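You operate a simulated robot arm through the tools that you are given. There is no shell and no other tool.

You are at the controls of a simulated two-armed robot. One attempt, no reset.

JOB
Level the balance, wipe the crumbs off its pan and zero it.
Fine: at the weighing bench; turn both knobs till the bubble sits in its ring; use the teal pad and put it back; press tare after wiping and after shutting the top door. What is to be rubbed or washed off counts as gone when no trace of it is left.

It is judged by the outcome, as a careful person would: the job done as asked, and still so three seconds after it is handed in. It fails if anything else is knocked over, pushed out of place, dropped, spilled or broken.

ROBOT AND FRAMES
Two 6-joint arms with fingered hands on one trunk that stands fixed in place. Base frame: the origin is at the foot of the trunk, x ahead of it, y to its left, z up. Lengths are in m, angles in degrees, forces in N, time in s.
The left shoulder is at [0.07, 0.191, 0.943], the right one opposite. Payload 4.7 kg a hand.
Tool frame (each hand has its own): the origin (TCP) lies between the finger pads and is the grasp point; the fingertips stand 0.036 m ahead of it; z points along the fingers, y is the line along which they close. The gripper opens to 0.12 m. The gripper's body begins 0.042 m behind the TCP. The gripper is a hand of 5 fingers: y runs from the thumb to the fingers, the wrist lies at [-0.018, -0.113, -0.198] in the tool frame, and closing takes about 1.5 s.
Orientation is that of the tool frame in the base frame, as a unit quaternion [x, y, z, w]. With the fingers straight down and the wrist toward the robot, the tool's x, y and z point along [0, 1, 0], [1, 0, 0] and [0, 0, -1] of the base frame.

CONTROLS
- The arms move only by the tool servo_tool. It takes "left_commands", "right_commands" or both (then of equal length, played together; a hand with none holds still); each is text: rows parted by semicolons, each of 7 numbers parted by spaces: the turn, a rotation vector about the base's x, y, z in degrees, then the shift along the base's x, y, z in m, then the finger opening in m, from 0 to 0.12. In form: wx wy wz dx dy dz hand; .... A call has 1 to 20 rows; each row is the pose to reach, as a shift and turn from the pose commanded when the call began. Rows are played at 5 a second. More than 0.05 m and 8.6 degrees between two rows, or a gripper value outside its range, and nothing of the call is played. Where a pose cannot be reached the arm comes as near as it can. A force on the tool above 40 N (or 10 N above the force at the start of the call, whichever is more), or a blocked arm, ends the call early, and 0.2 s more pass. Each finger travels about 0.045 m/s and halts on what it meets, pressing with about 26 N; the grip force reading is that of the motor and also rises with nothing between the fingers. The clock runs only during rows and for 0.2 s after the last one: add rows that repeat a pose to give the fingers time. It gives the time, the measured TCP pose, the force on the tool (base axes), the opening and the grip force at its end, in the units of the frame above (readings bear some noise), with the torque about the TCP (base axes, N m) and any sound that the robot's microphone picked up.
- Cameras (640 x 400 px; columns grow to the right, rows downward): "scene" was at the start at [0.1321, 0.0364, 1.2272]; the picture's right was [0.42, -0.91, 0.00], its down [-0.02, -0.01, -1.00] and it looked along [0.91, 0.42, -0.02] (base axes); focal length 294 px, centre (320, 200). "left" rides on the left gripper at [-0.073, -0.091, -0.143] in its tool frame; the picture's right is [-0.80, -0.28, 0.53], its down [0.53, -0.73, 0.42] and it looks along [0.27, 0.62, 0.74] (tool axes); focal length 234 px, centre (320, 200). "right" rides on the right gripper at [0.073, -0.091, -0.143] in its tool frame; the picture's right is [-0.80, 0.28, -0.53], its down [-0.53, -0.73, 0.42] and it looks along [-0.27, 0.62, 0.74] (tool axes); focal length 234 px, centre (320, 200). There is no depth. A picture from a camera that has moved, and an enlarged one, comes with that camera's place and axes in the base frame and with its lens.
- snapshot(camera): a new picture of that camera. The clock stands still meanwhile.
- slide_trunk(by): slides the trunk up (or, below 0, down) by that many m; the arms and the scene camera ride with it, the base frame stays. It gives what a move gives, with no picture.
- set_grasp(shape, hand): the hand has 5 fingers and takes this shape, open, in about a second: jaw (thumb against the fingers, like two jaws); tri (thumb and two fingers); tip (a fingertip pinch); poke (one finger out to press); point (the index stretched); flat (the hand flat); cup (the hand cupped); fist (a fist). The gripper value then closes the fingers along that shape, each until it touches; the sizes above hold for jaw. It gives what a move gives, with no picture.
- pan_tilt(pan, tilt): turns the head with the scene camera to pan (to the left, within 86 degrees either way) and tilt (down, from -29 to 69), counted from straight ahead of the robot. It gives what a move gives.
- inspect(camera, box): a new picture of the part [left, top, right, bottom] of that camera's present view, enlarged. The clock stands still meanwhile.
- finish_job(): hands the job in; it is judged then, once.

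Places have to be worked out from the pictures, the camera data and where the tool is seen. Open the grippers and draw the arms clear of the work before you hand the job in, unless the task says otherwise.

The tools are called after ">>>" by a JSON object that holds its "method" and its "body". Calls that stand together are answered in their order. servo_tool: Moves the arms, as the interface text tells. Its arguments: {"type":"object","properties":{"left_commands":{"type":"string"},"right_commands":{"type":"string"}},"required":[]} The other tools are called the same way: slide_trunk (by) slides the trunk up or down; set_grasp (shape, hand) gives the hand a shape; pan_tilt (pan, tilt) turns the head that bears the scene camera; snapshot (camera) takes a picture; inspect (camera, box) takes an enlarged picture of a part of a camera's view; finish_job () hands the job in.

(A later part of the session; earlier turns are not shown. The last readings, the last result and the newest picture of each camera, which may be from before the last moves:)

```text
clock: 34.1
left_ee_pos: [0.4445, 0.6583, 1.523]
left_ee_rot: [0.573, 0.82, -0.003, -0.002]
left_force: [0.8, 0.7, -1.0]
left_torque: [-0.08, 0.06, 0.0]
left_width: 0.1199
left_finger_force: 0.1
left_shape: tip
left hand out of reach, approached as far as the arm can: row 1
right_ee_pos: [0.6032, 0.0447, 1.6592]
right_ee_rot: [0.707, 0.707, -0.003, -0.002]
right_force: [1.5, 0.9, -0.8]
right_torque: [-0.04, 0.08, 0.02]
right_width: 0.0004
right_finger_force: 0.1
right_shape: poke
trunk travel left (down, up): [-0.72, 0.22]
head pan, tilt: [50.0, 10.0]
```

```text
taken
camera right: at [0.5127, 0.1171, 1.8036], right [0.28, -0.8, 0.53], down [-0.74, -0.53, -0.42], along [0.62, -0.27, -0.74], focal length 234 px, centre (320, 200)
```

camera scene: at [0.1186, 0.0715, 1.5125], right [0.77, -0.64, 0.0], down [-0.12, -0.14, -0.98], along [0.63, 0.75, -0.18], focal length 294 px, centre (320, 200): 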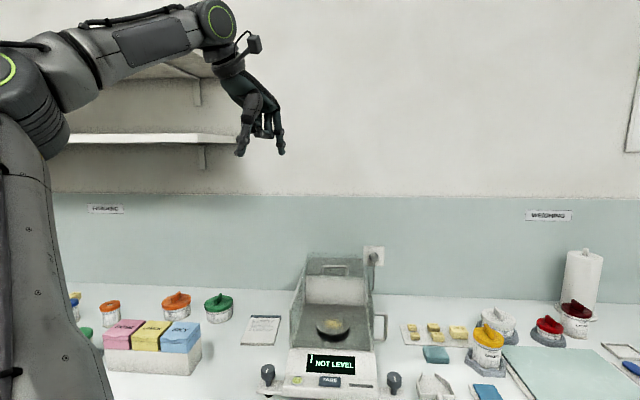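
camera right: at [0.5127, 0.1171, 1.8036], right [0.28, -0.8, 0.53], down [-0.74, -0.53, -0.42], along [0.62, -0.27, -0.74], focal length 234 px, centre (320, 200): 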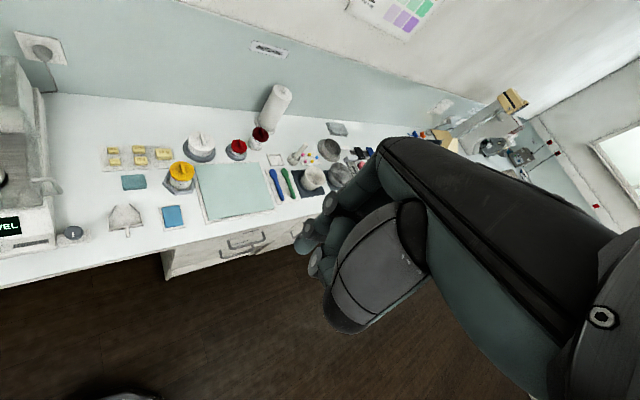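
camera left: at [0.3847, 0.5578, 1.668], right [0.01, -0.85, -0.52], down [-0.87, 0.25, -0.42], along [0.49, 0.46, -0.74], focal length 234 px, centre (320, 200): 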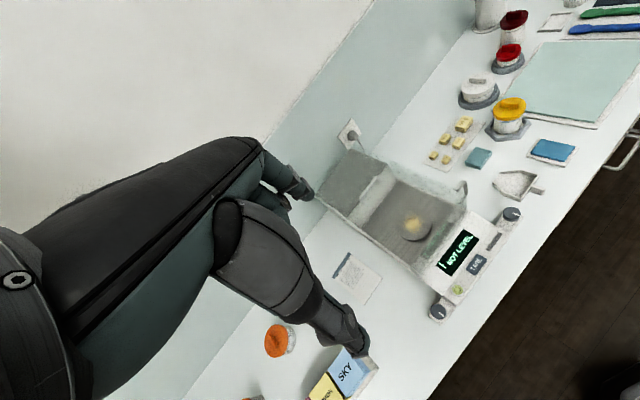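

Slides are limited to 0.4, so I lower by 0.4 first (left TCP to z≈1.12).

>>> {"method": "slide_trunk", "body": {"by": -0.4}}

>>> {"method": "snapshot", "body": {"camera": "scene"}}

>>> {"method": "snapshot", "body": {"camera": "left"}}

```text
clock: 37.9
left_ee_pos: [0.4367, 0.6543, 1.1293]
left_ee_rot: [0.574, 0.819, 0.0, 0.0]
left_force: [0.5, 0.1, 0.0]
left_torque: [0.0, 0.02, -0.01]
left_width: 0.1199
left_finger_force: 0.2
left_shape: tip
right_ee_pos: [0.5921, 0.0412, 1.2638]
right_ee_rot: [0.708, 0.707, 0.0, -0.001]
right_force: [-0.8, 0.2, -0.2]
right_torque: [-0.01, -0.01, -0.02]
right_width: 0.0
right_finger_force: 0.0
right_shape: poke
trunk travel left (down, up): [-0.32, 0.62]
head pan, tilt: [50.0, 10.0]
```

```text
taken
camera scene: at [0.1097, 0.0692, 1.1135], right [0.77, -0.64, 0.0], down [-0.11, -0.13, -0.98], along [0.63, 0.75, -0.17], focal length 294 px, centre (320, 200)
```

scene: 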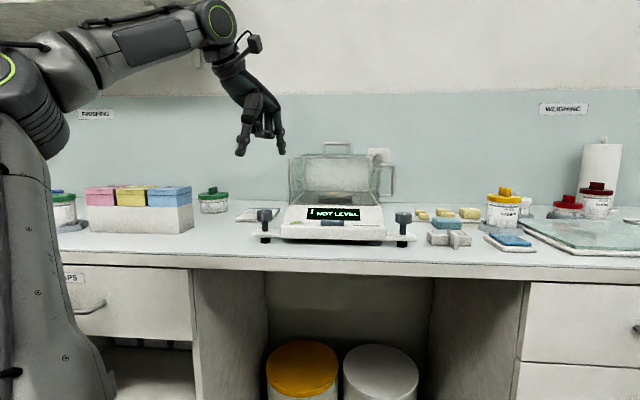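

```text
taken
camera left: at [0.3746, 0.5544, 1.2717], right [0.01, -0.85, -0.53], down [-0.87, 0.25, -0.42], along [0.49, 0.46, -0.74], focal length 234 px, centre (320, 200)
```

left: 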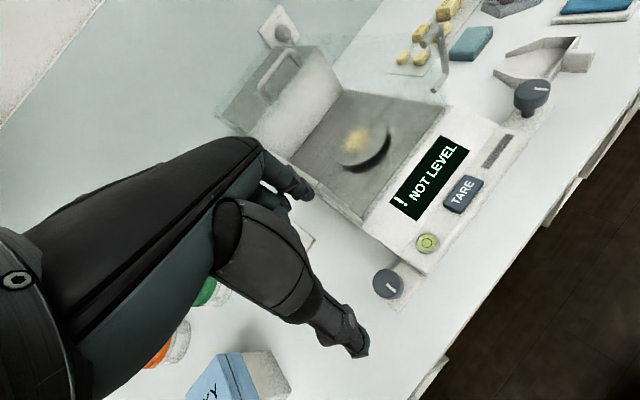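

Trunk is down and the left camera sees the knob top near (0.432,0.649). I zoom to refine knob height and check the bubble.

>>> {"method": "inspect", "body": {"camera": "scene", "box": [225, 130, 345, 250]}}

>>> {"method": "inspect", "body": {"camera": "left", "box": [350, 215, 470, 305]}}

>>> {"method": "inspect", "body": {"camera": "left", "box": [411, 230, 443, 254]}}

```text
3.33 times, centred on (285, 190) of scene
camera zoom: at [0.1097, 0.0692, 1.1135], right [0.77, -0.64, 0.0], down [-0.11, -0.13, -0.98], along [0.63, 0.75, -0.17], focal length 980 px, centre (437, 233)
```

zoom: 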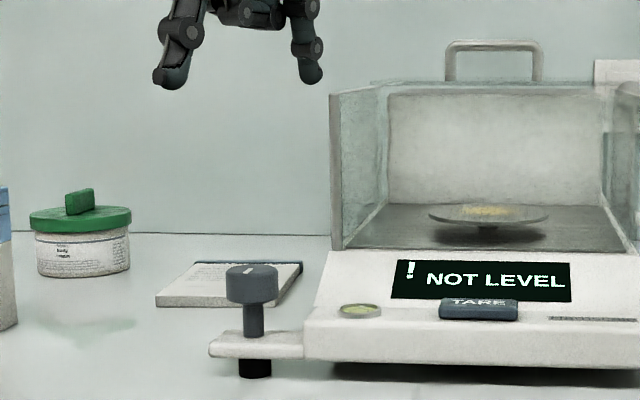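

```text
4.44 times, centred on (410, 260) of left
camera zoom: at [0.3746, 0.5544, 1.2717], right [0.01, -0.85, -0.53], down [-0.87, 0.25, -0.42], along [0.49, 0.46, -0.74], focal length 1041 px, centre (-80, -67)
```

zoom: 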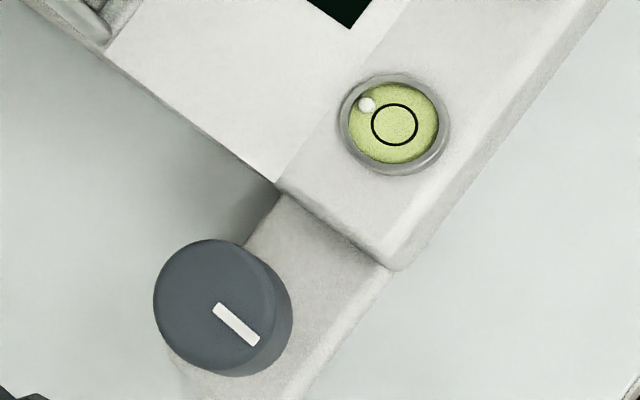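

```text
16.00 times, centred on (427, 242) of left
camera zoom: at [0.3746, 0.5544, 1.2717], right [0.01, -0.85, -0.53], down [-0.87, 0.25, -0.42], along [0.49, 0.46, -0.74], focal length 3747 px, centre (-1392, -472)
```

zoom: 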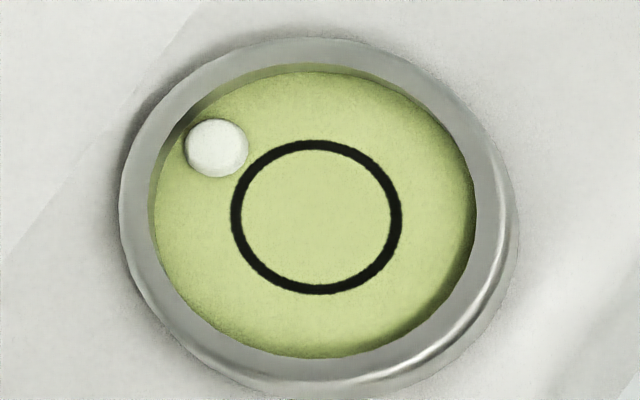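

Refined: left knob centre (0.429,0.644), cap z 0.955–0.973, bench z≈0.90. I centre over it at yaw 55 with a 0.075 opening, staying at this height.

>>> {"method": "servo_tool", "body": {"left_commands": "0 0 8 -0.004 -0.005 0 0.1; 0 0 16 -0.008 -0.01 0 0.075; 0 0 24 -0.008 -0.01 0 0.075; 0 0 32 -0.008 -0.01 0 0.075; 0 0 35 -0.008 -0.01 0 0.075; 0 0 35 -0.008 -0.01 0 0.075"}}

>>> {"method": "snapshot", "body": {"camera": "left"}}

>>> {"method": "inspect", "body": {"camera": "scene", "box": [225, 110, 345, 250]}}

```text
clock: 39.3
left_ee_pos: [0.4281, 0.645, 1.1284]
left_ee_rot: [0.299, 0.954, 0.0, 0.0]
left_force: [-0.5, -1.1, -0.1]
left_torque: [0.04, 0.02, -0.05]
left_width: 0.0754
left_finger_force: 0.0
left_shape: tip
right_ee_pos: [0.5926, 0.0418, 1.2646]
right_ee_rot: [0.707, 0.707, 0.0, 0.0]
right_force: [-0.4, -0.6, -0.3]
right_torque: [0.03, 0.01, 0.0]
right_width: 0.0
right_finger_force: 0.1
right_shape: poke
trunk travel left (down, up): [-0.32, 0.62]
head pan, tilt: [50.0, 10.0]
```

```text
taken
camera left: at [0.4346, 0.5274, 1.2711], right [0.5, -0.69, -0.53], down [-0.86, -0.3, -0.42], along [0.14, 0.66, -0.74], focal length 234 px, centre (320, 200)
```

left: 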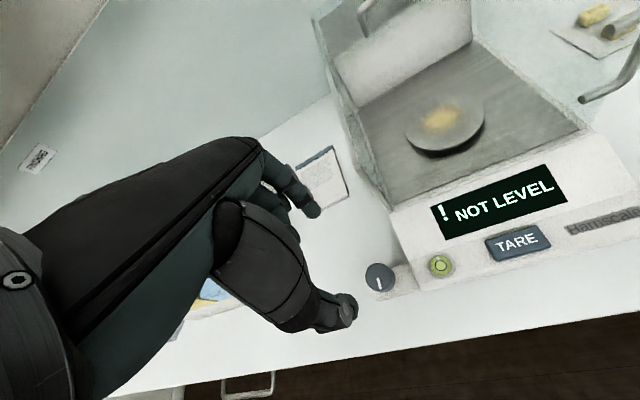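

```text
2.86 times, centred on (285, 180) of scene
camera zoom: at [0.1097, 0.0692, 1.1134], right [0.77, -0.64, 0.0], down [-0.11, -0.13, -0.98], along [0.63, 0.75, -0.17], focal length 840 px, centre (420, 257)
```

zoom: 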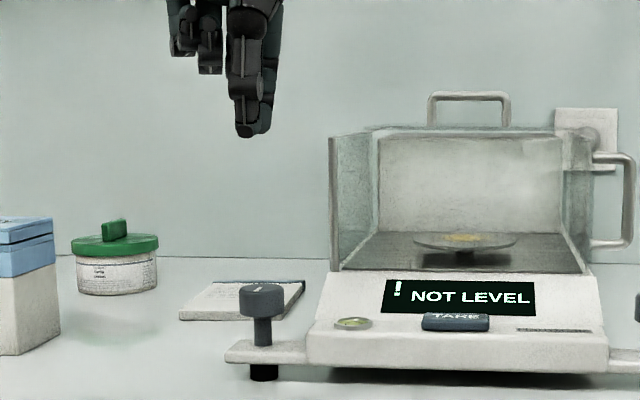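

Alignment is within a few mm (target shift +0.003,−0.002). I apply this and lower the trunk 0.14 so the fingertips straddle the cap.

>>> {"method": "servo_tool", "body": {"left_commands": "0 0 0 0.003 -0.002 0 0.075; 0 0 0 0.003 -0.002 0 0.075"}}

>>> {"method": "slide_trunk", "body": {"by": -0.1}}

>>> {"method": "snapshot", "body": {"camera": "left"}}

>>> {"method": "snapshot", "body": {"camera": "scene"}}

```text
clock: 39.9
left_ee_pos: [0.4307, 0.6424, 1.1284]
left_ee_rot: [0.301, 0.954, 0.001, 0.001]
left_force: [1.7, -0.6, -0.1]
left_torque: [0.0, 0.02, 0.0]
left_width: 0.0755
left_finger_force: 0.0
left_shape: tip
right_ee_pos: [0.5915, 0.0427, 1.2651]
right_ee_rot: [0.707, 0.707, 0.0, 0.0]
right_force: [0.2, 0.8, 0.5]
right_torque: [-0.01, 0.01, 0.01]
right_width: 0.0001
right_finger_force: 0.1
right_shape: poke
trunk travel left (down, up): [-0.32, 0.62]
head pan, tilt: [50.0, 10.0]
```

```text
clock: 41.3
left_ee_pos: [0.4312, 0.6424, 1.0281]
left_ee_rot: [0.301, 0.954, 0.0, 0.0]
left_force: [-0.2, 0.7, 1.1]
left_torque: [0.0, 0.0, -0.03]
left_width: 0.0756
left_finger_force: 0.1
left_shape: tip
right_ee_pos: [0.5922, 0.0414, 1.1654]
right_ee_rot: [0.707, 0.707, 0.0, 0.0]
right_force: [-0.2, 0.4, -0.8]
right_torque: [-0.05, -0.02, -0.04]
right_width: 0.0001
right_finger_force: 0.0
right_shape: poke
trunk travel left (down, up): [-0.22, 0.72]
head pan, tilt: [50.0, 10.0]
```

```text
taken
camera left: at [0.4372, 0.525, 1.1715], right [0.5, -0.69, -0.53], down [-0.86, -0.3, -0.42], along [0.14, 0.66, -0.74], focal length 234 px, centre (320, 200)
```

left: 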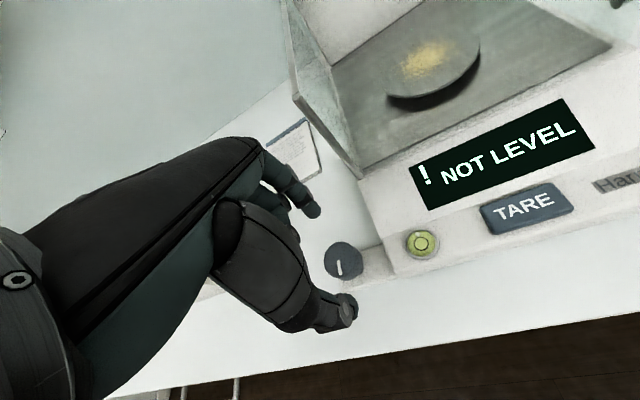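

```text
taken
camera scene: at [0.1096, 0.0691, 1.0135], right [0.77, -0.64, 0.0], down [-0.11, -0.13, -0.98], along [0.63, 0.75, -0.17], focal length 294 px, centre (320, 200)
```

scene: 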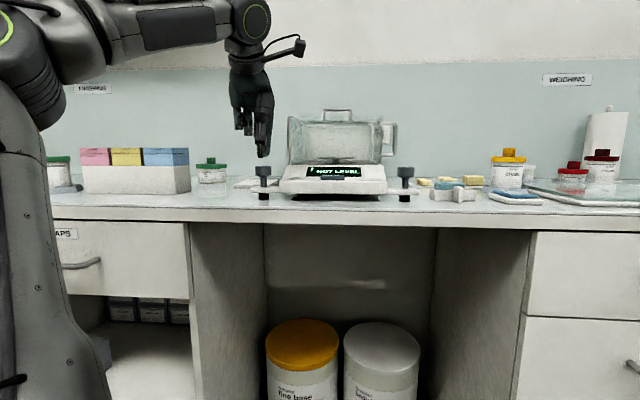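

The knob sits precisely on the pinch axis. Lowering 0.042 more so the tips reach z≈0.95.

>>> {"method": "slide_trunk", "body": {"by": -0.042}}

>>> {"method": "servo_tool", "body": {"left_commands": "0 0 0 0 0 0 0.055; 0 0 0 0 0 0 0.045; 0 0 0 0 0 0 0.03; 0 0 0 0 0 0 0.02; 0 0 0 0 0 0 0.02; 0 0 0 0 0 0 0.02"}}

>>> {"method": "snapshot", "body": {"camera": "left"}}

>>> {"method": "inspect", "body": {"camera": "scene", "box": [205, 80, 405, 220]}}

```text
clock: 42.1
left_ee_pos: [0.4298, 0.6426, 0.9866]
left_ee_rot: [0.301, 0.954, 0.0, 0.0]
left_force: [0.0, -0.1, 0.2]
left_torque: [0.0, -0.02, 0.05]
left_width: 0.0756
left_finger_force: 0.1
left_shape: tip
right_ee_pos: [0.5919, 0.0409, 1.122]
right_ee_rot: [0.707, 0.707, -0.001, 0.001]
right_force: [0.5, 0.0, 0.2]
right_torque: [0.0, 0.01, 0.0]
right_width: 0.0
right_finger_force: 0.1
right_shape: poke
trunk travel left (down, up): [-0.178, 0.762]
head pan, tilt: [50.0, 10.0]
```

```text
clock: 43.5
left_ee_pos: [0.4306, 0.6422, 0.9856]
left_ee_rot: [0.301, 0.954, 0.001, 0.0]
left_force: [-0.4, -0.6, -2.8]
left_torque: [0.05, -0.01, -0.03]
left_width: 0.029
left_finger_force: 26.5
left_shape: tip
right_ee_pos: [0.5919, 0.0419, 1.1226]
right_ee_rot: [0.707, 0.707, 0.0, 0.0]
right_force: [-0.5, 0.0, 1.1]
right_torque: [0.02, 0.0, 0.01]
right_width: 0.0
right_finger_force: 0.0
right_shape: poke
trunk travel left (down, up): [-0.178, 0.762]
head pan, tilt: [50.0, 10.0]
```

```text
taken
camera left: at [0.4376, 0.5253, 1.129], right [0.5, -0.69, -0.53], down [-0.86, -0.3, -0.42], along [0.14, 0.66, -0.74], focal length 234 px, centre (320, 200)
```

left: 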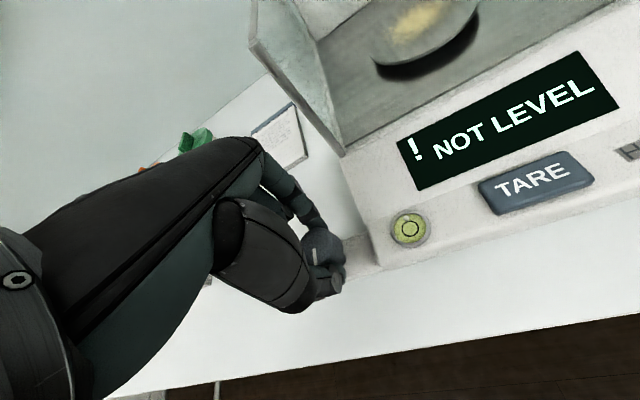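

```text
2.86 times, centred on (305, 150) of scene
camera zoom: at [0.1099, 0.0693, 0.9714], right [0.77, -0.64, 0.0], down [-0.11, -0.13, -0.98], along [0.63, 0.75, -0.17], focal length 840 px, centre (363, 343)
```

zoom: 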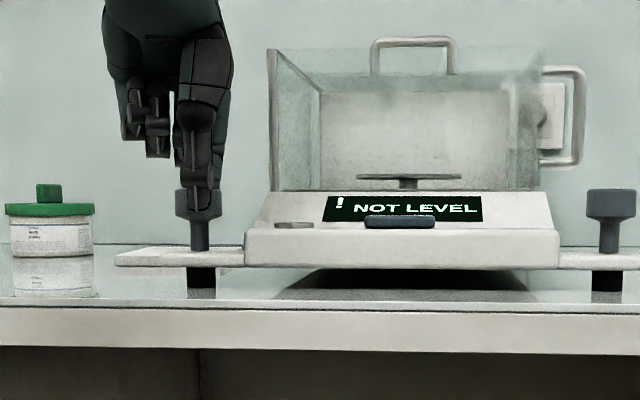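

Gripped with 26 N. I turn clockwise 40° and watch the bubble.

>>> {"method": "servo_tool", "body": {"left_commands": "0 0 -5 0 0 0 0.02; 0 0 -10 0 0 0 0.02; 0 0 -15 0 0 0 0.02; 0 0 -20 0 0 0 0.02; 0 0 -25 0 0 0 0.02; 0 0 -30 0 0 0 0.02; 0 0 -35 0 0 0 0.02; 0 0 -40 0 0 0 0.02; 0 0 -40 0 0 0 0.02"}}

>>> {"method": "snapshot", "body": {"camera": "left"}}

```text
clock: 45.5
left_ee_pos: [0.4299, 0.6429, 0.9862]
left_ee_rot: [0.609, 0.793, 0.001, 0.0]
left_force: [-5.6, -1.2, -3.5]
left_torque: [-0.05, 0.22, -0.01]
left_width: 0.0286
left_finger_force: 26.4
left_shape: tip
right_ee_pos: [0.5915, 0.0426, 1.1234]
right_ee_rot: [0.707, 0.707, 0.001, 0.0]
right_force: [-0.4, -0.2, -0.2]
right_torque: [0.03, -0.02, 0.02]
right_width: 0.0
right_finger_force: 0.0
right_shape: poke
trunk travel left (down, up): [-0.178, 0.762]
head pan, tilt: [50.0, 10.0]
```

```text
taken
camera left: at [0.3597, 0.5482, 1.1292], right [-0.06, -0.85, -0.53], down [-0.84, 0.32, -0.43], along [0.53, 0.42, -0.74], focal length 234 px, centre (320, 200)
```

left: 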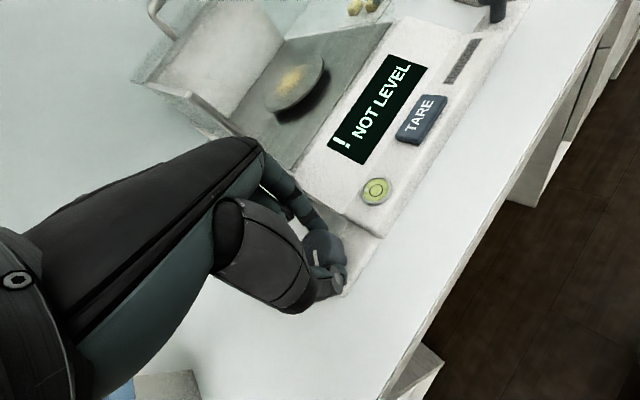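

The knob's mark turned with the hand. I zoom on the bubble.

>>> {"method": "inspect", "body": {"camera": "left", "box": [360, 178, 392, 202]}}

>>> {"method": "inspect", "body": {"camera": "left", "box": [280, 220, 370, 310]}}

```text
16.00 times, centred on (376, 190) of left
camera zoom: at [0.3597, 0.5482, 1.1292], right [-0.06, -0.85, -0.53], down [-0.84, 0.32, -0.43], along [0.53, 0.42, -0.74], focal length 3747 px, centre (-576, 360)
```

zoom: 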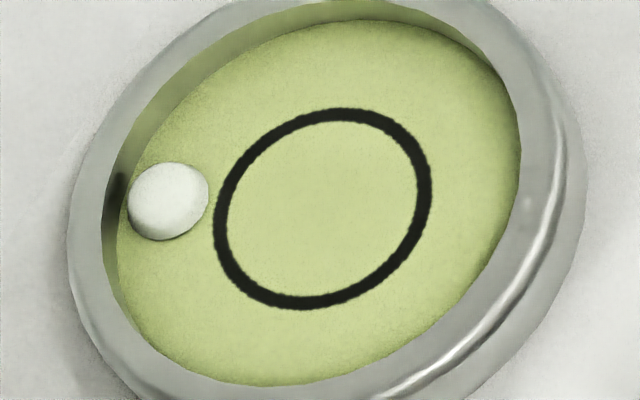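

```text
4.44 times, centred on (325, 265) of left
camera zoom: at [0.3597, 0.5482, 1.1292], right [-0.06, -0.85, -0.53], down [-0.84, 0.32, -0.43], along [0.53, 0.42, -0.74], focal length 1041 px, centre (298, -89)
```

zoom: 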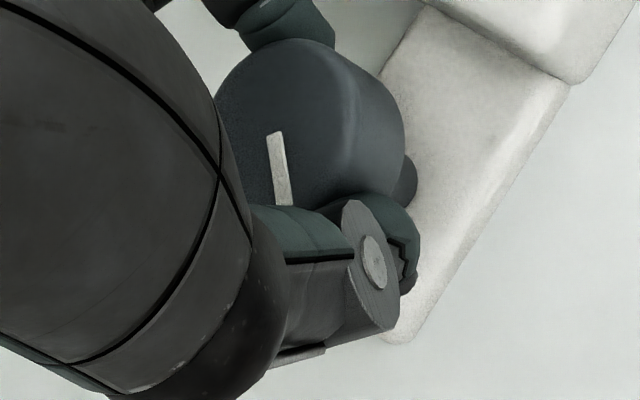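

The bubble was pinned at the vial rim; its direction swung left, so clockwise raises the left corner. I estimate roughly 100° clockwise on each knob, so I turn this one another 40°.

>>> {"method": "servo_tool", "body": {"left_commands": "0 0 -5 0 0 0 0.02; 0 0 -10 0 0 0 0.02; 0 0 -15 0 0 0 0.02; 0 0 -20 0 0 0 0.02; 0 0 -25 0 0 0 0.02; 0 0 -30 0 0 0 0.02; 0 0 -35 0 0 0 0.02; 0 0 -40 0 0 0 0.02; 0 0 -40 0 0 0 0.02"}}

>>> {"method": "snapshot", "body": {"camera": "left"}}

```text
clock: 47.5
left_ee_pos: [0.4306, 0.6425, 0.9863]
left_ee_rot: [0.844, 0.537, 0.001, 0.0]
left_force: [-11.0, 2.6, -3.9]
left_torque: [0.16, 0.4, 0.0]
left_width: 0.028
left_finger_force: 25.9
left_shape: tip
right_ee_pos: [0.5919, 0.0423, 1.1232]
right_ee_rot: [0.708, 0.707, 0.001, 0.001]
right_force: [0.0, 0.3, 0.4]
right_torque: [0.02, -0.01, -0.01]
right_width: 0.0
right_finger_force: 0.0
right_shape: poke
trunk travel left (down, up): [-0.178, 0.762]
head pan, tilt: [50.0, 10.0]
```

```text
taken
camera left: at [0.3158, 0.6151, 1.1294], right [-0.59, -0.61, -0.53], down [-0.44, 0.79, -0.43], along [0.68, -0.02, -0.74], focal length 234 px, centre (320, 200)
```

left: 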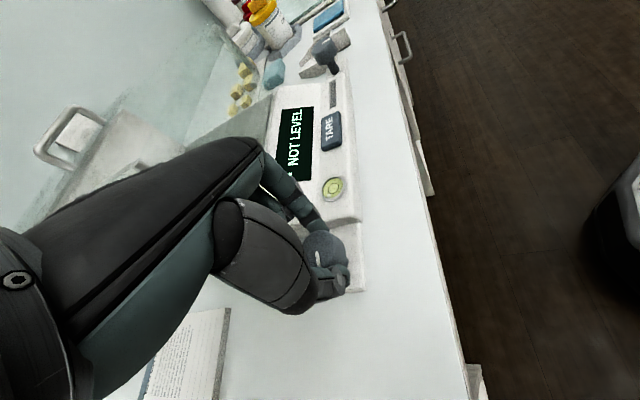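

There's an 11 N sideways force; I check whether the index is touching the body and look at the bubble.

>>> {"method": "inspect", "body": {"camera": "left", "box": [270, 160, 390, 300]}}

>>> {"method": "inspect", "body": {"camera": "left", "box": [316, 176, 348, 200]}}

>>> {"method": "inspect", "body": {"camera": "scene", "box": [205, 80, 405, 220]}}

```text
2.86 times, centred on (330, 230) of left
camera zoom: at [0.3158, 0.6151, 1.1294], right [-0.59, -0.61, -0.53], down [-0.44, 0.79, -0.43], along [0.68, -0.02, -0.74], focal length 669 px, centre (291, 114)
```

zoom: 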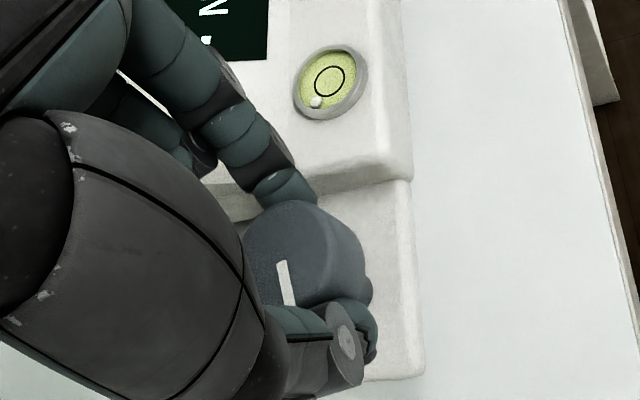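

```text
16.00 times, centred on (332, 188) of left
camera zoom: at [0.3158, 0.6151, 1.1294], right [-0.59, -0.61, -0.53], down [-0.44, 0.79, -0.43], along [0.68, -0.02, -0.74], focal length 3747 px, centre (128, 392)
```

zoom: 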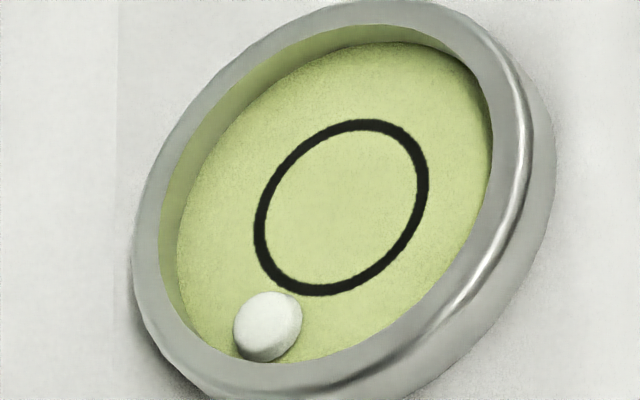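

```text
2.86 times, centred on (305, 150) of scene
camera zoom: at [0.1088, 0.0698, 0.9715], right [0.77, -0.64, 0.0], down [-0.11, -0.13, -0.98], along [0.63, 0.75, -0.17], focal length 840 px, centre (363, 343)
```

zoom: 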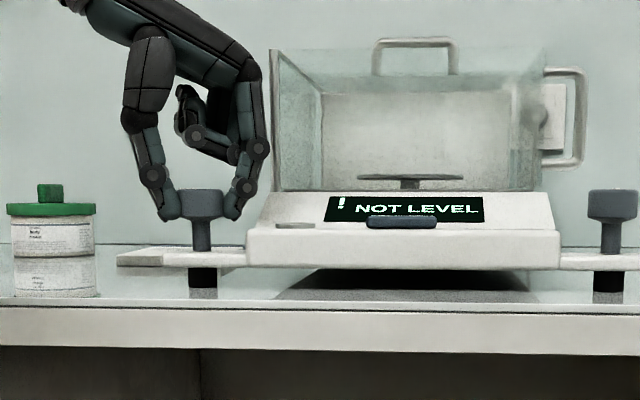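

Bubble direction is now 53° left of back; solving gives about 73° needed on the left and ~67° clockwise on the right. The left knob is near done, so I release narrowly, raise via the trunk, and inspect.

>>> {"method": "servo_tool", "body": {"left_commands": "0 0 0 0 0 0 0.04; 0 0 0 0 0 0 0.05; 0 0 0 0 0 0 0.05"}}

>>> {"method": "slide_trunk", "body": {"by": 0.16}}

>>> {"method": "snapshot", "body": {"camera": "left"}}

>>> {"method": "snapshot", "body": {"camera": "scene"}}

```text
clock: 48.3
left_ee_pos: [0.4304, 0.6427, 0.9865]
left_ee_rot: [0.843, 0.537, 0.0, 0.001]
left_force: [-0.1, 0.4, 0.1]
left_torque: [-0.06, 0.01, 0.03]
left_width: 0.0495
left_finger_force: 0.0
left_shape: tip
right_ee_pos: [0.5908, 0.0411, 1.1241]
right_ee_rot: [0.707, 0.707, 0.001, 0.001]
right_force: [0.1, 0.1, 1.0]
right_torque: [-0.03, 0.01, -0.04]
right_width: 0.0002
right_finger_force: 0.0
right_shape: poke
trunk travel left (down, up): [-0.178, 0.762]
head pan, tilt: [50.0, 10.0]
```

```text
clock: 50.1
left_ee_pos: [0.4311, 0.6423, 1.1462]
left_ee_rot: [0.843, 0.537, 0.0, 0.0]
left_force: [-0.1, -0.1, -0.6]
left_torque: [0.03, 0.01, -0.04]
left_width: 0.0498
left_finger_force: 0.1
left_shape: tip
right_ee_pos: [0.5925, 0.0421, 1.2821]
right_ee_rot: [0.707, 0.707, 0.0, 0.0]
right_force: [0.4, -1.2, 0.8]
right_torque: [0.0, -0.02, 0.0]
right_width: 0.0
right_finger_force: 0.0
right_shape: poke
trunk travel left (down, up): [-0.338, 0.602]
head pan, tilt: [50.0, 10.0]
```

```text
taken
camera left: at [0.3173, 0.6143, 1.2894], right [-0.59, -0.61, -0.53], down [-0.44, 0.79, -0.42], along [0.68, -0.02, -0.74], focal length 234 px, centre (320, 200)
```

left: 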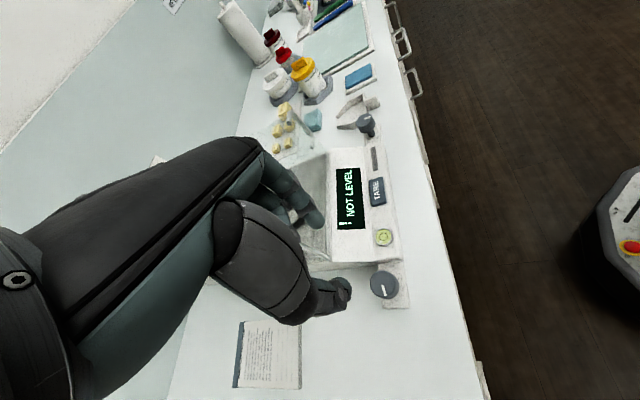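

```text
taken
camera scene: at [0.1099, 0.0693, 1.1313], right [0.77, -0.64, 0.0], down [-0.11, -0.13, -0.98], along [0.63, 0.75, -0.17], focal length 294 px, centre (320, 200)
```

scene: 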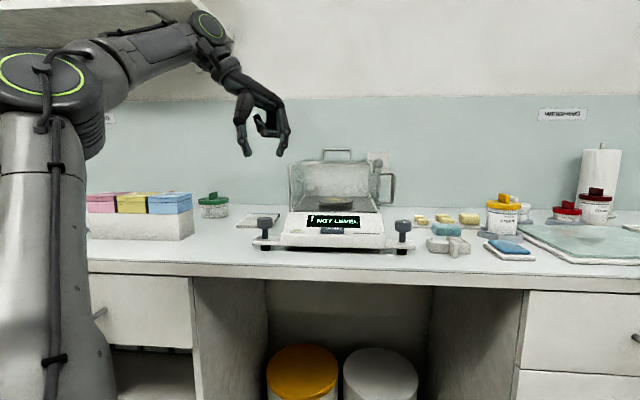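

I zoom to locate the right knob precisely.

>>> {"method": "inspect", "body": {"camera": "scene", "box": [370, 200, 430, 260]}}

>>> {"method": "inspect", "body": {"camera": "left", "box": [330, 90, 400, 150]}}

>>> {"method": "inspect", "body": {"camera": "scene", "box": [245, 200, 305, 260]}}

```text
6.67 times, centred on (400, 230) of scene
camera zoom: at [0.1099, 0.0693, 1.1313], right [0.77, -0.64, 0.0], down [-0.11, -0.13, -0.98], along [0.63, 0.75, -0.17], focal length 1959 px, centre (-213, 0)
```

zoom: 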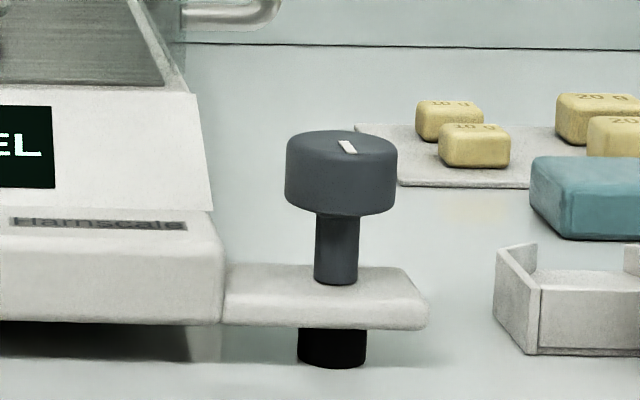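

```text
6.67 times, centred on (365, 120) of left
camera zoom: at [0.3173, 0.6143, 1.2894], right [-0.59, -0.61, -0.53], down [-0.44, 0.79, -0.42], along [0.68, -0.02, -0.74], focal length 1561 px, centre (20, 733)
```

zoom: 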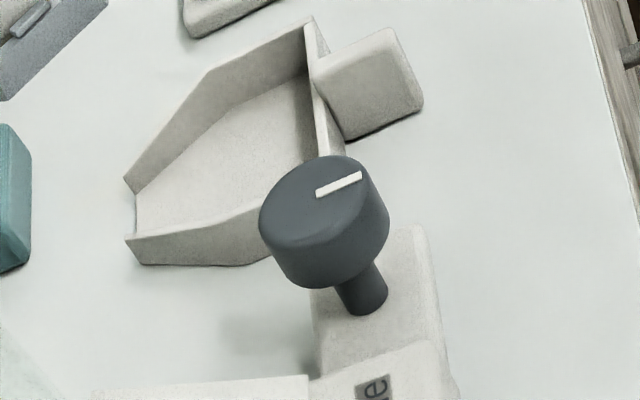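

```text
6.67 times, centred on (275, 230) of scene
camera zoom: at [0.1099, 0.0693, 1.1313], right [0.77, -0.64, 0.0], down [-0.11, -0.13, -0.98], along [0.63, 0.75, -0.17], focal length 1959 px, centre (620, 0)
```

zoom: 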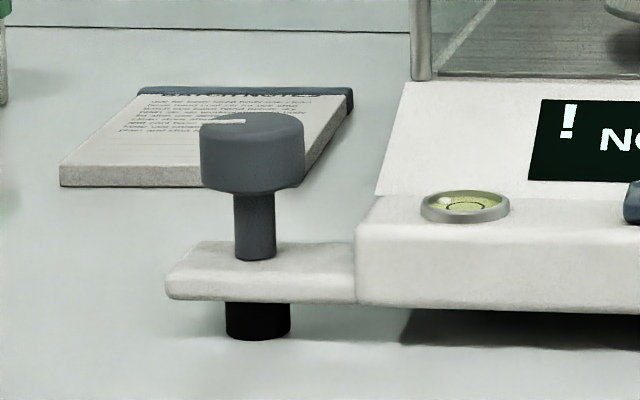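

Right knob refined to (0.647,0.4295), top z≈0.971. I move the left hand across in front of the chamber at z≈1.146 to above it, yawing to +40.

>>> {"method": "servo_tool", "body": {"left_commands": "0 0 7 0.024 -0.024 0 0.06; 0 0 14 0.048 -0.047 0 0.075; 0 0 21 0.072 -0.071 0 0.075; 0 0 28 0.096 -0.095 0 0.075; 0 0 35 0.12 -0.118 0 0.075; 0 0 42 0.144 -0.142 0 0.075; 0 0 49 0.168 -0.166 0 0.075; 0 0 56 0.192 -0.19 0 0.075; 0 0 63 0.216 -0.213 0 0.075; 0 0 65 0.216 -0.213 0 0.075; 0 0 65 0.216 -0.213 0 0.075"}}

>>> {"method": "snapshot", "body": {"camera": "left"}}

>>> {"method": "snapshot", "body": {"camera": "scene"}}

```text
clock: 52.5
left_ee_pos: [0.4962, 0.5472, 1.0571]
left_ee_rot: [0.423, 0.906, 0.001, 0.001]
left_force: [0.7, 0.2, 1.2]
left_torque: [0.02, -0.03, -0.01]
left_width: 0.075
left_finger_force: 0.0
left_shape: tip
left hand out of reach, approached as far as the arm can: row 4, 5, 6, 7, 8, 9, 10, 11
right_ee_pos: [0.5916, 0.0413, 1.2829]
right_ee_rot: [0.707, 0.707, -0.001, 0.0]
right_force: [0.3, -0.6, 0.5]
right_torque: [-0.02, -0.01, -0.01]
right_width: 0.0
right_finger_force: 0.1
right_shape: poke
trunk travel left (down, up): [-0.338, 0.602]
head pan, tilt: [50.0, 10.0]
```

```text
taken
camera left: at [0.4735, 0.433, 1.2004], right [0.3, -0.8, -0.52], down [-0.9, -0.06, -0.43], along [0.31, 0.6, -0.74], focal length 234 px, centre (320, 200)
```

left: 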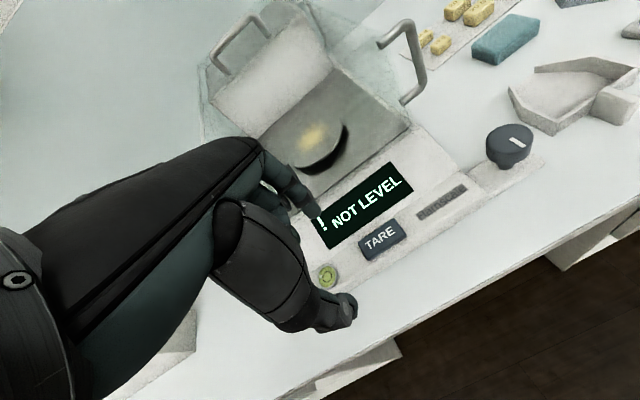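

```text
taken
camera scene: at [0.1092, 0.069, 1.1315], right [0.77, -0.64, 0.0], down [-0.11, -0.13, -0.98], along [0.63, 0.75, -0.17], focal length 294 px, centre (320, 200)
```

scene: 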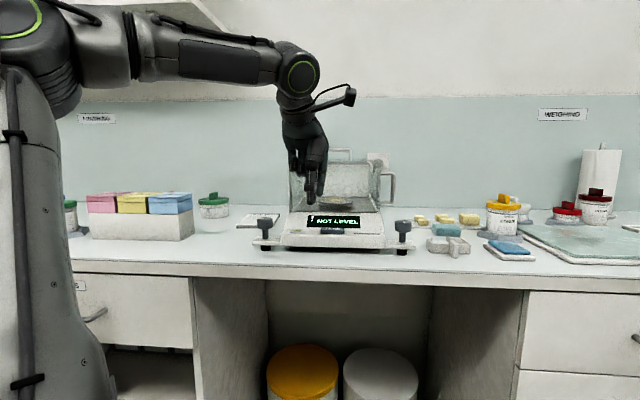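

The left arm has a dead zone between the two knobs. The right arm can reach the right knob in its normal posture with the trunk near +0.15, so I raise the trunk and move the left hand out of the way.

>>> {"method": "slide_trunk", "body": {"by": 0.232}}

>>> {"method": "servo_tool", "body": {"left_commands": "0 0 -8 -0.02 0.02 0.02 0.075; 0 0 -16 -0.04 0.04 0.04 0.075; 0 0 -24 -0.06 0.06 0.06 0.075; 0 0 -32 -0.07 0.08 0.08 0.075; 0 0 -40 -0.07 0.1 0.09 0.075; 0 0 -48 -0.07 0.1 0.09 0.075; 0 0 -48 -0.07 0.1 0.09 0.075"}}

>>> {"method": "snapshot", "body": {"camera": "scene"}}

```text
clock: 55.0
left_ee_pos: [0.499, 0.5485, 1.2887]
left_ee_rot: [0.423, 0.906, 0.0, 0.0]
left_force: [-0.3, -0.2, 0.8]
left_torque: [0.01, 0.02, 0.0]
left_width: 0.0749
left_finger_force: 0.0
left_shape: tip
right_ee_pos: [0.5929, 0.042, 1.5153]
right_ee_rot: [0.707, 0.707, 0.0, 0.0]
right_force: [0.2, 0.2, 0.4]
right_torque: [0.01, 0.0, -0.04]
right_width: 0.0
right_finger_force: 0.0
right_shape: poke
trunk travel left (down, up): [-0.57, 0.37]
head pan, tilt: [50.0, 10.0]
```

```text
clock: 56.6
left_ee_pos: [0.4279, 0.6492, 1.3806]
left_ee_rot: [0.755, 0.655, 0.0, 0.001]
left_force: [0.3, -0.1, -0.1]
left_torque: [0.03, -0.02, 0.03]
left_width: 0.0749
left_finger_force: 0.0
left_shape: tip
right_ee_pos: [0.5921, 0.0413, 1.5154]
right_ee_rot: [0.707, 0.707, 0.0, -0.001]
right_force: [-0.5, 0.4, 0.1]
right_torque: [0.0, -0.03, 0.01]
right_width: 0.0001
right_finger_force: 0.1
right_shape: poke
trunk travel left (down, up): [-0.57, 0.37]
head pan, tilt: [50.0, 10.0]
```

```text
taken
camera scene: at [0.1094, 0.0692, 1.3635], right [0.77, -0.64, 0.0], down [-0.11, -0.13, -0.98], along [0.63, 0.75, -0.17], focal length 294 px, centre (320, 200)
```

scene: 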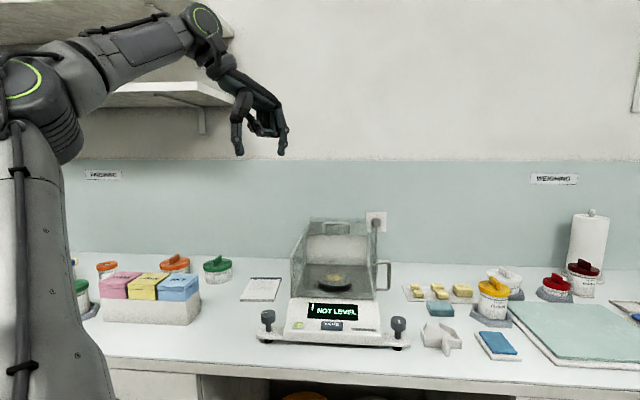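

Left hand is clear. Now I set the right hand to tip and bring it over the right knob at z≈1.17 with 45° yaw.

>>> {"method": "set_grasp", "body": {"hand": "right", "shape": "tip"}}

>>> {"method": "servo_tool", "body": {"right_commands": "0 0 4 0.005 0.032 -0.028 0.09; 0 0 8 0.01 0.064 -0.056 0.075; 0 0 12 0.015 0.096 -0.084 0.075; 0 0 16 0.02 0.128 -0.112 0.075; 0 0 20 0.025 0.16 -0.14 0.075; 0 0 24 0.03 0.192 -0.168 0.075; 0 0 28 0.035 0.224 -0.196 0.075; 0 0 32 0.04 0.256 -0.224 0.075; 0 0 36 0.045 0.288 -0.252 0.075; 0 0 40 0.05 0.32 -0.28 0.075; 0 0 44 0.053 0.352 -0.308 0.075; 0 0 45 0.055 0.388 -0.336 0.075; 0 0 45 0.055 0.388 -0.345 0.075; 0 0 45 0.055 0.388 -0.345 0.075"}}

>>> {"method": "snapshot", "body": {"camera": "scene"}}

>>> {"method": "snapshot", "body": {"camera": "right"}}

```text
clock: 57.5
left_ee_pos: [0.428, 0.6489, 1.3812]
left_ee_rot: [0.755, 0.656, 0.0, 0.001]
left_force: [0.1, 0.2, -0.1]
left_torque: [0.02, 0.0, 0.03]
left_width: 0.0749
left_finger_force: 0.1
left_shape: tip
right_ee_pos: [0.5914, 0.042, 1.5148]
right_ee_rot: [0.707, 0.707, -0.001, 0.0]
right_force: [1.5, 0.1, -0.6]
right_torque: [-0.04, 0.02, 0.0]
right_width: 0.1201
right_finger_force: 0.0
right_shape: tip
trunk travel left (down, up): [-0.57, 0.37]
head pan, tilt: [50.0, 10.0]
```

```text
clock: 60.0
left_ee_pos: [0.4281, 0.6485, 1.3802]
left_ee_rot: [0.755, 0.656, -0.001, 0.001]
left_force: [0.5, 0.7, -1.8]
left_torque: [-0.01, -0.04, 0.02]
left_width: 0.0746
left_finger_force: 0.1
left_shape: tip
right_ee_pos: [0.7043, 0.2878, 1.2411]
right_ee_rot: [0.441, 0.896, 0.044, -0.003]
right_force: [0.4, 0.0, 0.1]
right_torque: [-0.04, 0.0, -0.02]
right_width: 0.0751
right_finger_force: 0.1
right_shape: tip
right hand out of reach, approached as far as the arm can: row 1, 2, 3, 9, 10, 11, 12
trunk travel left (down, up): [-0.57, 0.37]
head pan, tilt: [50.0, 10.0]
stopped in row 12 (right hand): the arm was blocked; the commanded pose is now the measured one
```

```text
taken
camera scene: at [0.1094, 0.0696, 1.3635], right [0.77, -0.64, 0.0], down [-0.11, -0.13, -0.98], along [0.63, 0.75, -0.17], focal length 294 px, centre (320, 200)
```

scene: 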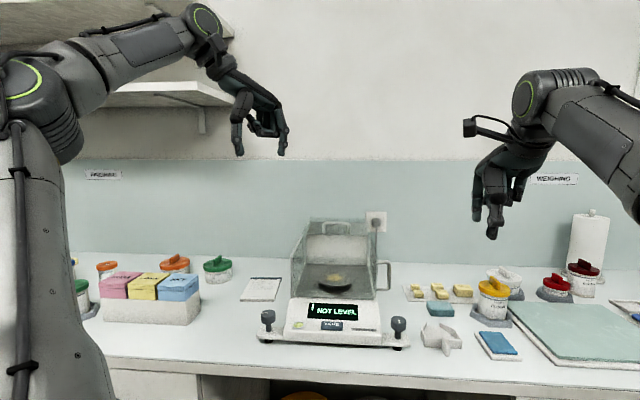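

```text
taken
camera right: at [0.5833, 0.2775, 1.381], right [0.69, -0.51, 0.51], down [-0.24, -0.83, -0.5], along [0.68, 0.23, -0.7], focal length 234 px, centre (320, 200)
```

right: 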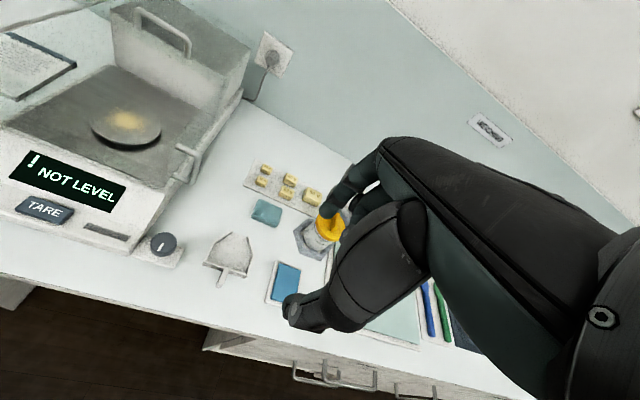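

The right arm's limit is wrist-to-shoulder distance (~0.755 m), exceeded because the hand is too high relative to the shoulder. I raise the trunk 0.06, bring the hand down and correct the small tilt, then go over the knob at z≈1.10.

>>> {"method": "slide_trunk", "body": {"by": 0.06}}

>>> {"method": "servo_tool", "body": {"right_commands": "-2 0.8 2 0 0 -0.04 0.075; -4 1.6 4 0 0 -0.08 0.075; -4.67 1.9 7.5 0 0 -0.12 0.075; -4.67 1.9 7.5 0 0 -0.16 0.075; -4.67 1.9 7.5 -0.015 0.035 -0.18 0.075; -4.67 1.9 7.5 -0.03 0.07 -0.19 0.075; -4.67 1.9 7.5 -0.045 0.105 -0.2 0.075; -4.67 1.9 7.5 -0.057 0.141 -0.2 0.075; -4.67 1.9 7.5 -0.057 0.141 -0.2 0.075"}}

>>> {"method": "snapshot", "body": {"camera": "scene"}}

>>> {"method": "snapshot", "body": {"camera": "right"}}

```text
clock: 61.0
left_ee_pos: [0.429, 0.6482, 1.4394]
left_ee_rot: [0.755, 0.656, -0.001, 0.001]
left_force: [-0.1, 0.0, 0.1]
left_torque: [-0.06, 0.0, -0.04]
left_width: 0.0747
left_finger_force: 0.0
left_shape: tip
right_ee_pos: [0.7049, 0.2885, 1.3024]
right_ee_rot: [0.442, 0.896, 0.046, -0.003]
right_force: [0.2, 0.0, -0.8]
right_torque: [-0.02, -0.01, -0.02]
right_width: 0.0752
right_finger_force: 0.1
right_shape: tip
trunk travel left (down, up): [-0.63, 0.31]
head pan, tilt: [50.0, 10.0]
```

```text
clock: 63.2
left_ee_pos: [0.4272, 0.6486, 1.4395]
left_ee_rot: [0.755, 0.656, 0.0, 0.001]
left_force: [0.8, 0.0, 0.4]
left_torque: [0.01, 0.0, -0.04]
left_width: 0.0748
left_finger_force: 0.0
left_shape: tip
right_ee_pos: [0.686, 0.3578, 1.0783]
right_ee_rot: [0.408, 0.912, -0.005, -0.041]
right_force: [-0.5, -0.3, -0.7]
right_torque: [0.01, 0.02, -0.03]
right_width: 0.0752
right_finger_force: 0.0
right_shape: tip
right hand out of reach, approached as far as the arm can: row 7, 8, 9
trunk travel left (down, up): [-0.63, 0.31]
head pan, tilt: [50.0, 10.0]
stopped in row 9 (right hand): the arm was blocked; the commanded pose is now the measured one
```

```text
taken
camera scene: at [0.1103, 0.0689, 1.4234], right [0.77, -0.64, 0.0], down [-0.11, -0.13, -0.98], along [0.63, 0.75, -0.17], focal length 294 px, centre (320, 200)
```

scene: 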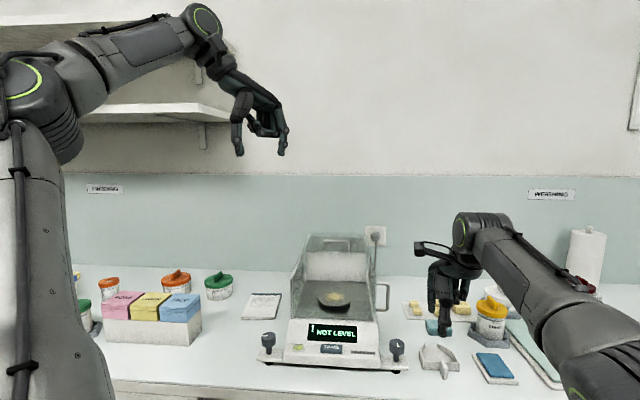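

```text
taken
camera right: at [0.5815, 0.3465, 1.2304], right [0.78, -0.43, 0.45], down [-0.23, -0.87, -0.43], along [0.58, 0.23, -0.78], focal length 234 px, centre (320, 200)
```

right: 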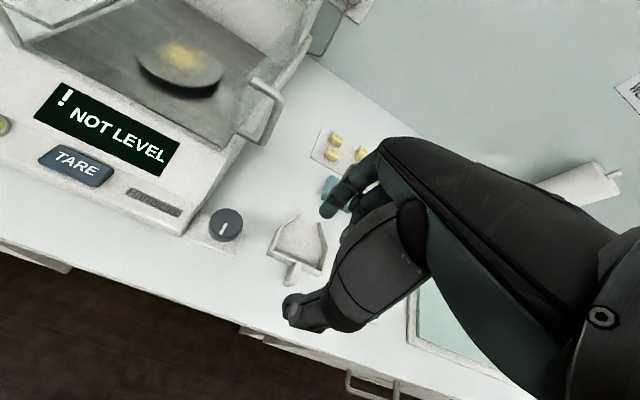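

The right arm also stops short of the knob (~8 cm). I retreat the right hand up and out to the right, and then explore whether the left arm can enter its normal front region along an outer arc.

>>> {"method": "servo_tool", "body": {"right_commands": "-0.7 -2 -4 0.01 -0.02 0.04 0.075; -1.4 -4.5 -8 0.01 -0.05 0.08 0.075; -1.4 -4.5 -12 0.01 -0.09 0.12 0.075; -1.4 -4.5 -16 0.01 -0.13 0.15 0.075; -1.4 -4.5 -20 0.01 -0.17 0.17 0.075; -1.4 -4.5 -24 0.01 -0.21 0.19 0.075; -1.4 -4.5 -28 0.01 -0.25 0.2 0.075; -1.4 -4.5 -32 0 -0.29 0.2 0.075; -1.4 -4.5 -36 -0.02 -0.33 0.2 0.075; -1.4 -4.5 -40 -0.04 -0.37 0.2 0.075; -1.4 -4.5 -42 -0.06 -0.4 0.2 0.075; -1.4 -4.5 -42 -0.06 -0.4 0.2 0.075"}}

>>> {"method": "servo_tool", "body": {"left_commands": "0 0 4 0.03 -0.015 0 0.075; 0 0 8 0.06 -0.03 0 0.075; 0 0 12 0.09 -0.05 0 0.075; 0 0 12 0.12 -0.07 0 0.075; 0 0 12 0.15 -0.09 0 0.075; 0 0 12 0.15 -0.09 0 0.075"}}

>>> {"method": "snapshot", "body": {"camera": "scene"}}

```text
refused: row 3 steps farther than a row can; nothing moved
```

```text
clock: 64.6
left_ee_pos: [0.5358, 0.5782, 1.4096]
left_ee_rot: [0.683, 0.731, -0.001, 0.001]
left_force: [-0.9, -0.1, 0.5]
left_torque: [0.01, 0.05, 0.02]
left_width: 0.0748
left_finger_force: 0.1
left_shape: tip
left hand out of reach, approached as far as the arm can: row 4, 5, 6
right_ee_pos: [0.6858, 0.3588, 1.0804]
right_ee_rot: [0.409, 0.912, -0.005, -0.039]
right_force: [-0.6, 0.1, -0.2]
right_torque: [0.01, -0.01, 0.01]
right_width: 0.0751
right_finger_force: 0.0
right_shape: tip
trunk travel left (down, up): [-0.63, 0.31]
head pan, tilt: [50.0, 10.0]
```

```text
taken
camera scene: at [0.1098, 0.0691, 1.4234], right [0.77, -0.64, 0.0], down [-0.11, -0.13, -0.98], along [0.63, 0.75, -0.17], focal length 294 px, centre (320, 200)
```

scene: 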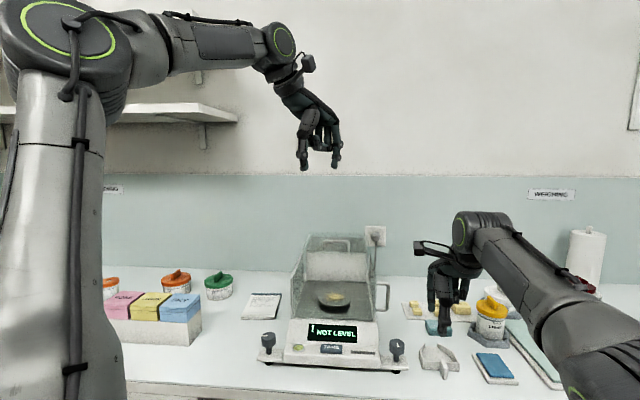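

The left arm shows a forbidden band of shoulder elevation; with the trunk high the hand can hang below the band and should reach the near region. First I retreat the right hand (smaller steps), then raise the trunk.

>>> {"method": "servo_tool", "body": {"right_commands": "-0.7 -2 -4 0.01 -0.02 0.03 0.075; -1.4 -4.5 -8 0.01 -0.045 0.06 0.075; -1.4 -4.5 -12 0.01 -0.075 0.09 0.075; -1.4 -4.5 -16 0.01 -0.11 0.12 0.075; -1.4 -4.5 -20 0.01 -0.145 0.145 0.075; -1.4 -4.5 -24 0.01 -0.18 0.16 0.075; -1.4 -4.5 -28 0.01 -0.22 0.17 0.075; -1.4 -4.5 -32 0 -0.26 0.17 0.075; -1.4 -4.5 -36 -0.02 -0.3 0.17 0.075; -1.4 -4.5 -40 -0.04 -0.34 0.17 0.075; -1.4 -4.5 -42 -0.06 -0.38 0.17 0.075; -1.4 -4.5 -42 -0.06 -0.38 0.17 0.075"}}

>>> {"method": "slide_trunk", "body": {"by": 0.2}}

>>> {"method": "servo_tool", "body": {"left_commands": "0 0 4 0.01 -0.01 -0.04 0.075; 0 0 8 0.02 -0.02 -0.08 0.075; 0 0 12 0.02 -0.03 -0.12 0.075; 0 0 16 0.02 -0.03 -0.16 0.075; 0 0 20 0.02 -0.03 -0.2 0.075; 0 0 24 0.02 -0.03 -0.24 0.075; 0 0 28 0.02 -0.03 -0.28 0.075; 0 0 32 0.02 -0.03 -0.32 0.075; 0 0 36 0.02 -0.03 -0.36 0.075; 0 0 36 0.02 -0.03 -0.38 0.075; 0 0 36 0.02 -0.03 -0.38 0.075"}}

>>> {"method": "snapshot", "body": {"camera": "scene"}}

```text
clock: 67.2
left_ee_pos: [0.5375, 0.5783, 1.4089]
left_ee_rot: [0.683, 0.73, 0.0, 0.001]
left_force: [0.6, -0.2, 1.4]
left_torque: [0.0, 0.0, 0.02]
left_width: 0.0747
left_finger_force: 0.1
left_shape: tip
right_ee_pos: [0.771, 0.145, 1.3164]
right_ee_rot: [0.675, 0.738, 0.005, 0.001]
right_force: [-0.3, 0.6, -0.4]
right_torque: [0.0, 0.02, 0.01]
right_width: 0.075
right_finger_force: 0.1
right_shape: tip
right hand out of reach, approached as far as the arm can: row 1, 2, 3, 4, 5, 6, 7, 8, 9, 10, 11, 12
trunk travel left (down, up): [-0.63, 0.31]
head pan, tilt: [50.0, 10.0]
```

```text
clock: 69.4
left_ee_pos: [0.536, 0.5783, 1.6097]
left_ee_rot: [0.682, 0.731, 0.0, 0.001]
left_force: [-0.7, 0.3, -0.6]
left_torque: [-0.02, -0.01, -0.02]
left_width: 0.0749
left_finger_force: 0.1
left_shape: tip
right_ee_pos: [0.7723, 0.1446, 1.5145]
right_ee_rot: [0.675, 0.738, 0.005, 0.0]
right_force: [0.4, 0.2, -0.7]
right_torque: [0.03, -0.03, 0.05]
right_width: 0.0752
right_finger_force: 0.1
right_shape: tip
trunk travel left (down, up): [-0.83, 0.11]
head pan, tilt: [50.0, 10.0]
```

```text
clock: 71.8
left_ee_pos: [0.5486, 0.5526, 1.2305]
left_ee_rot: [0.423, 0.906, 0.0, 0.002]
left_force: [0.2, -0.1, 0.9]
left_torque: [0.01, -0.01, 0.03]
left_width: 0.0747
left_finger_force: 0.0
left_shape: tip
left hand out of reach, approached as far as the arm can: row 9, 10, 11
right_ee_pos: [0.7712, 0.1452, 1.5157]
right_ee_rot: [0.674, 0.738, 0.005, 0.0]
right_force: [0.7, 0.3, 0.0]
right_torque: [-0.02, -0.01, -0.01]
right_width: 0.075
right_finger_force: 0.1
right_shape: tip
trunk travel left (down, up): [-0.83, 0.11]
head pan, tilt: [50.0, 10.0]
```

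```text
taken
camera scene: at [0.1097, 0.0688, 1.6235], right [0.77, -0.64, 0.0], down [-0.11, -0.13, -0.98], along [0.63, 0.75, -0.17], focal length 294 px, centre (320, 200)
```

scene: 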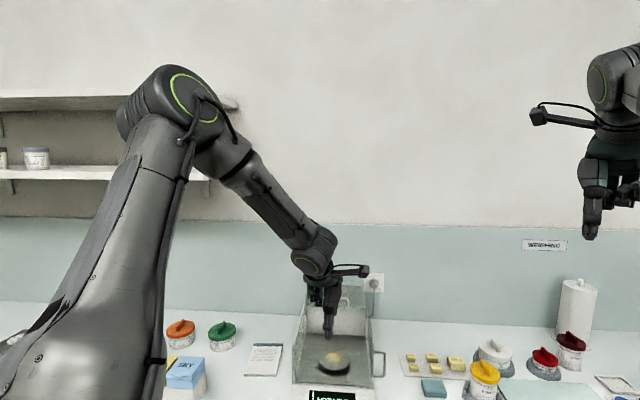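

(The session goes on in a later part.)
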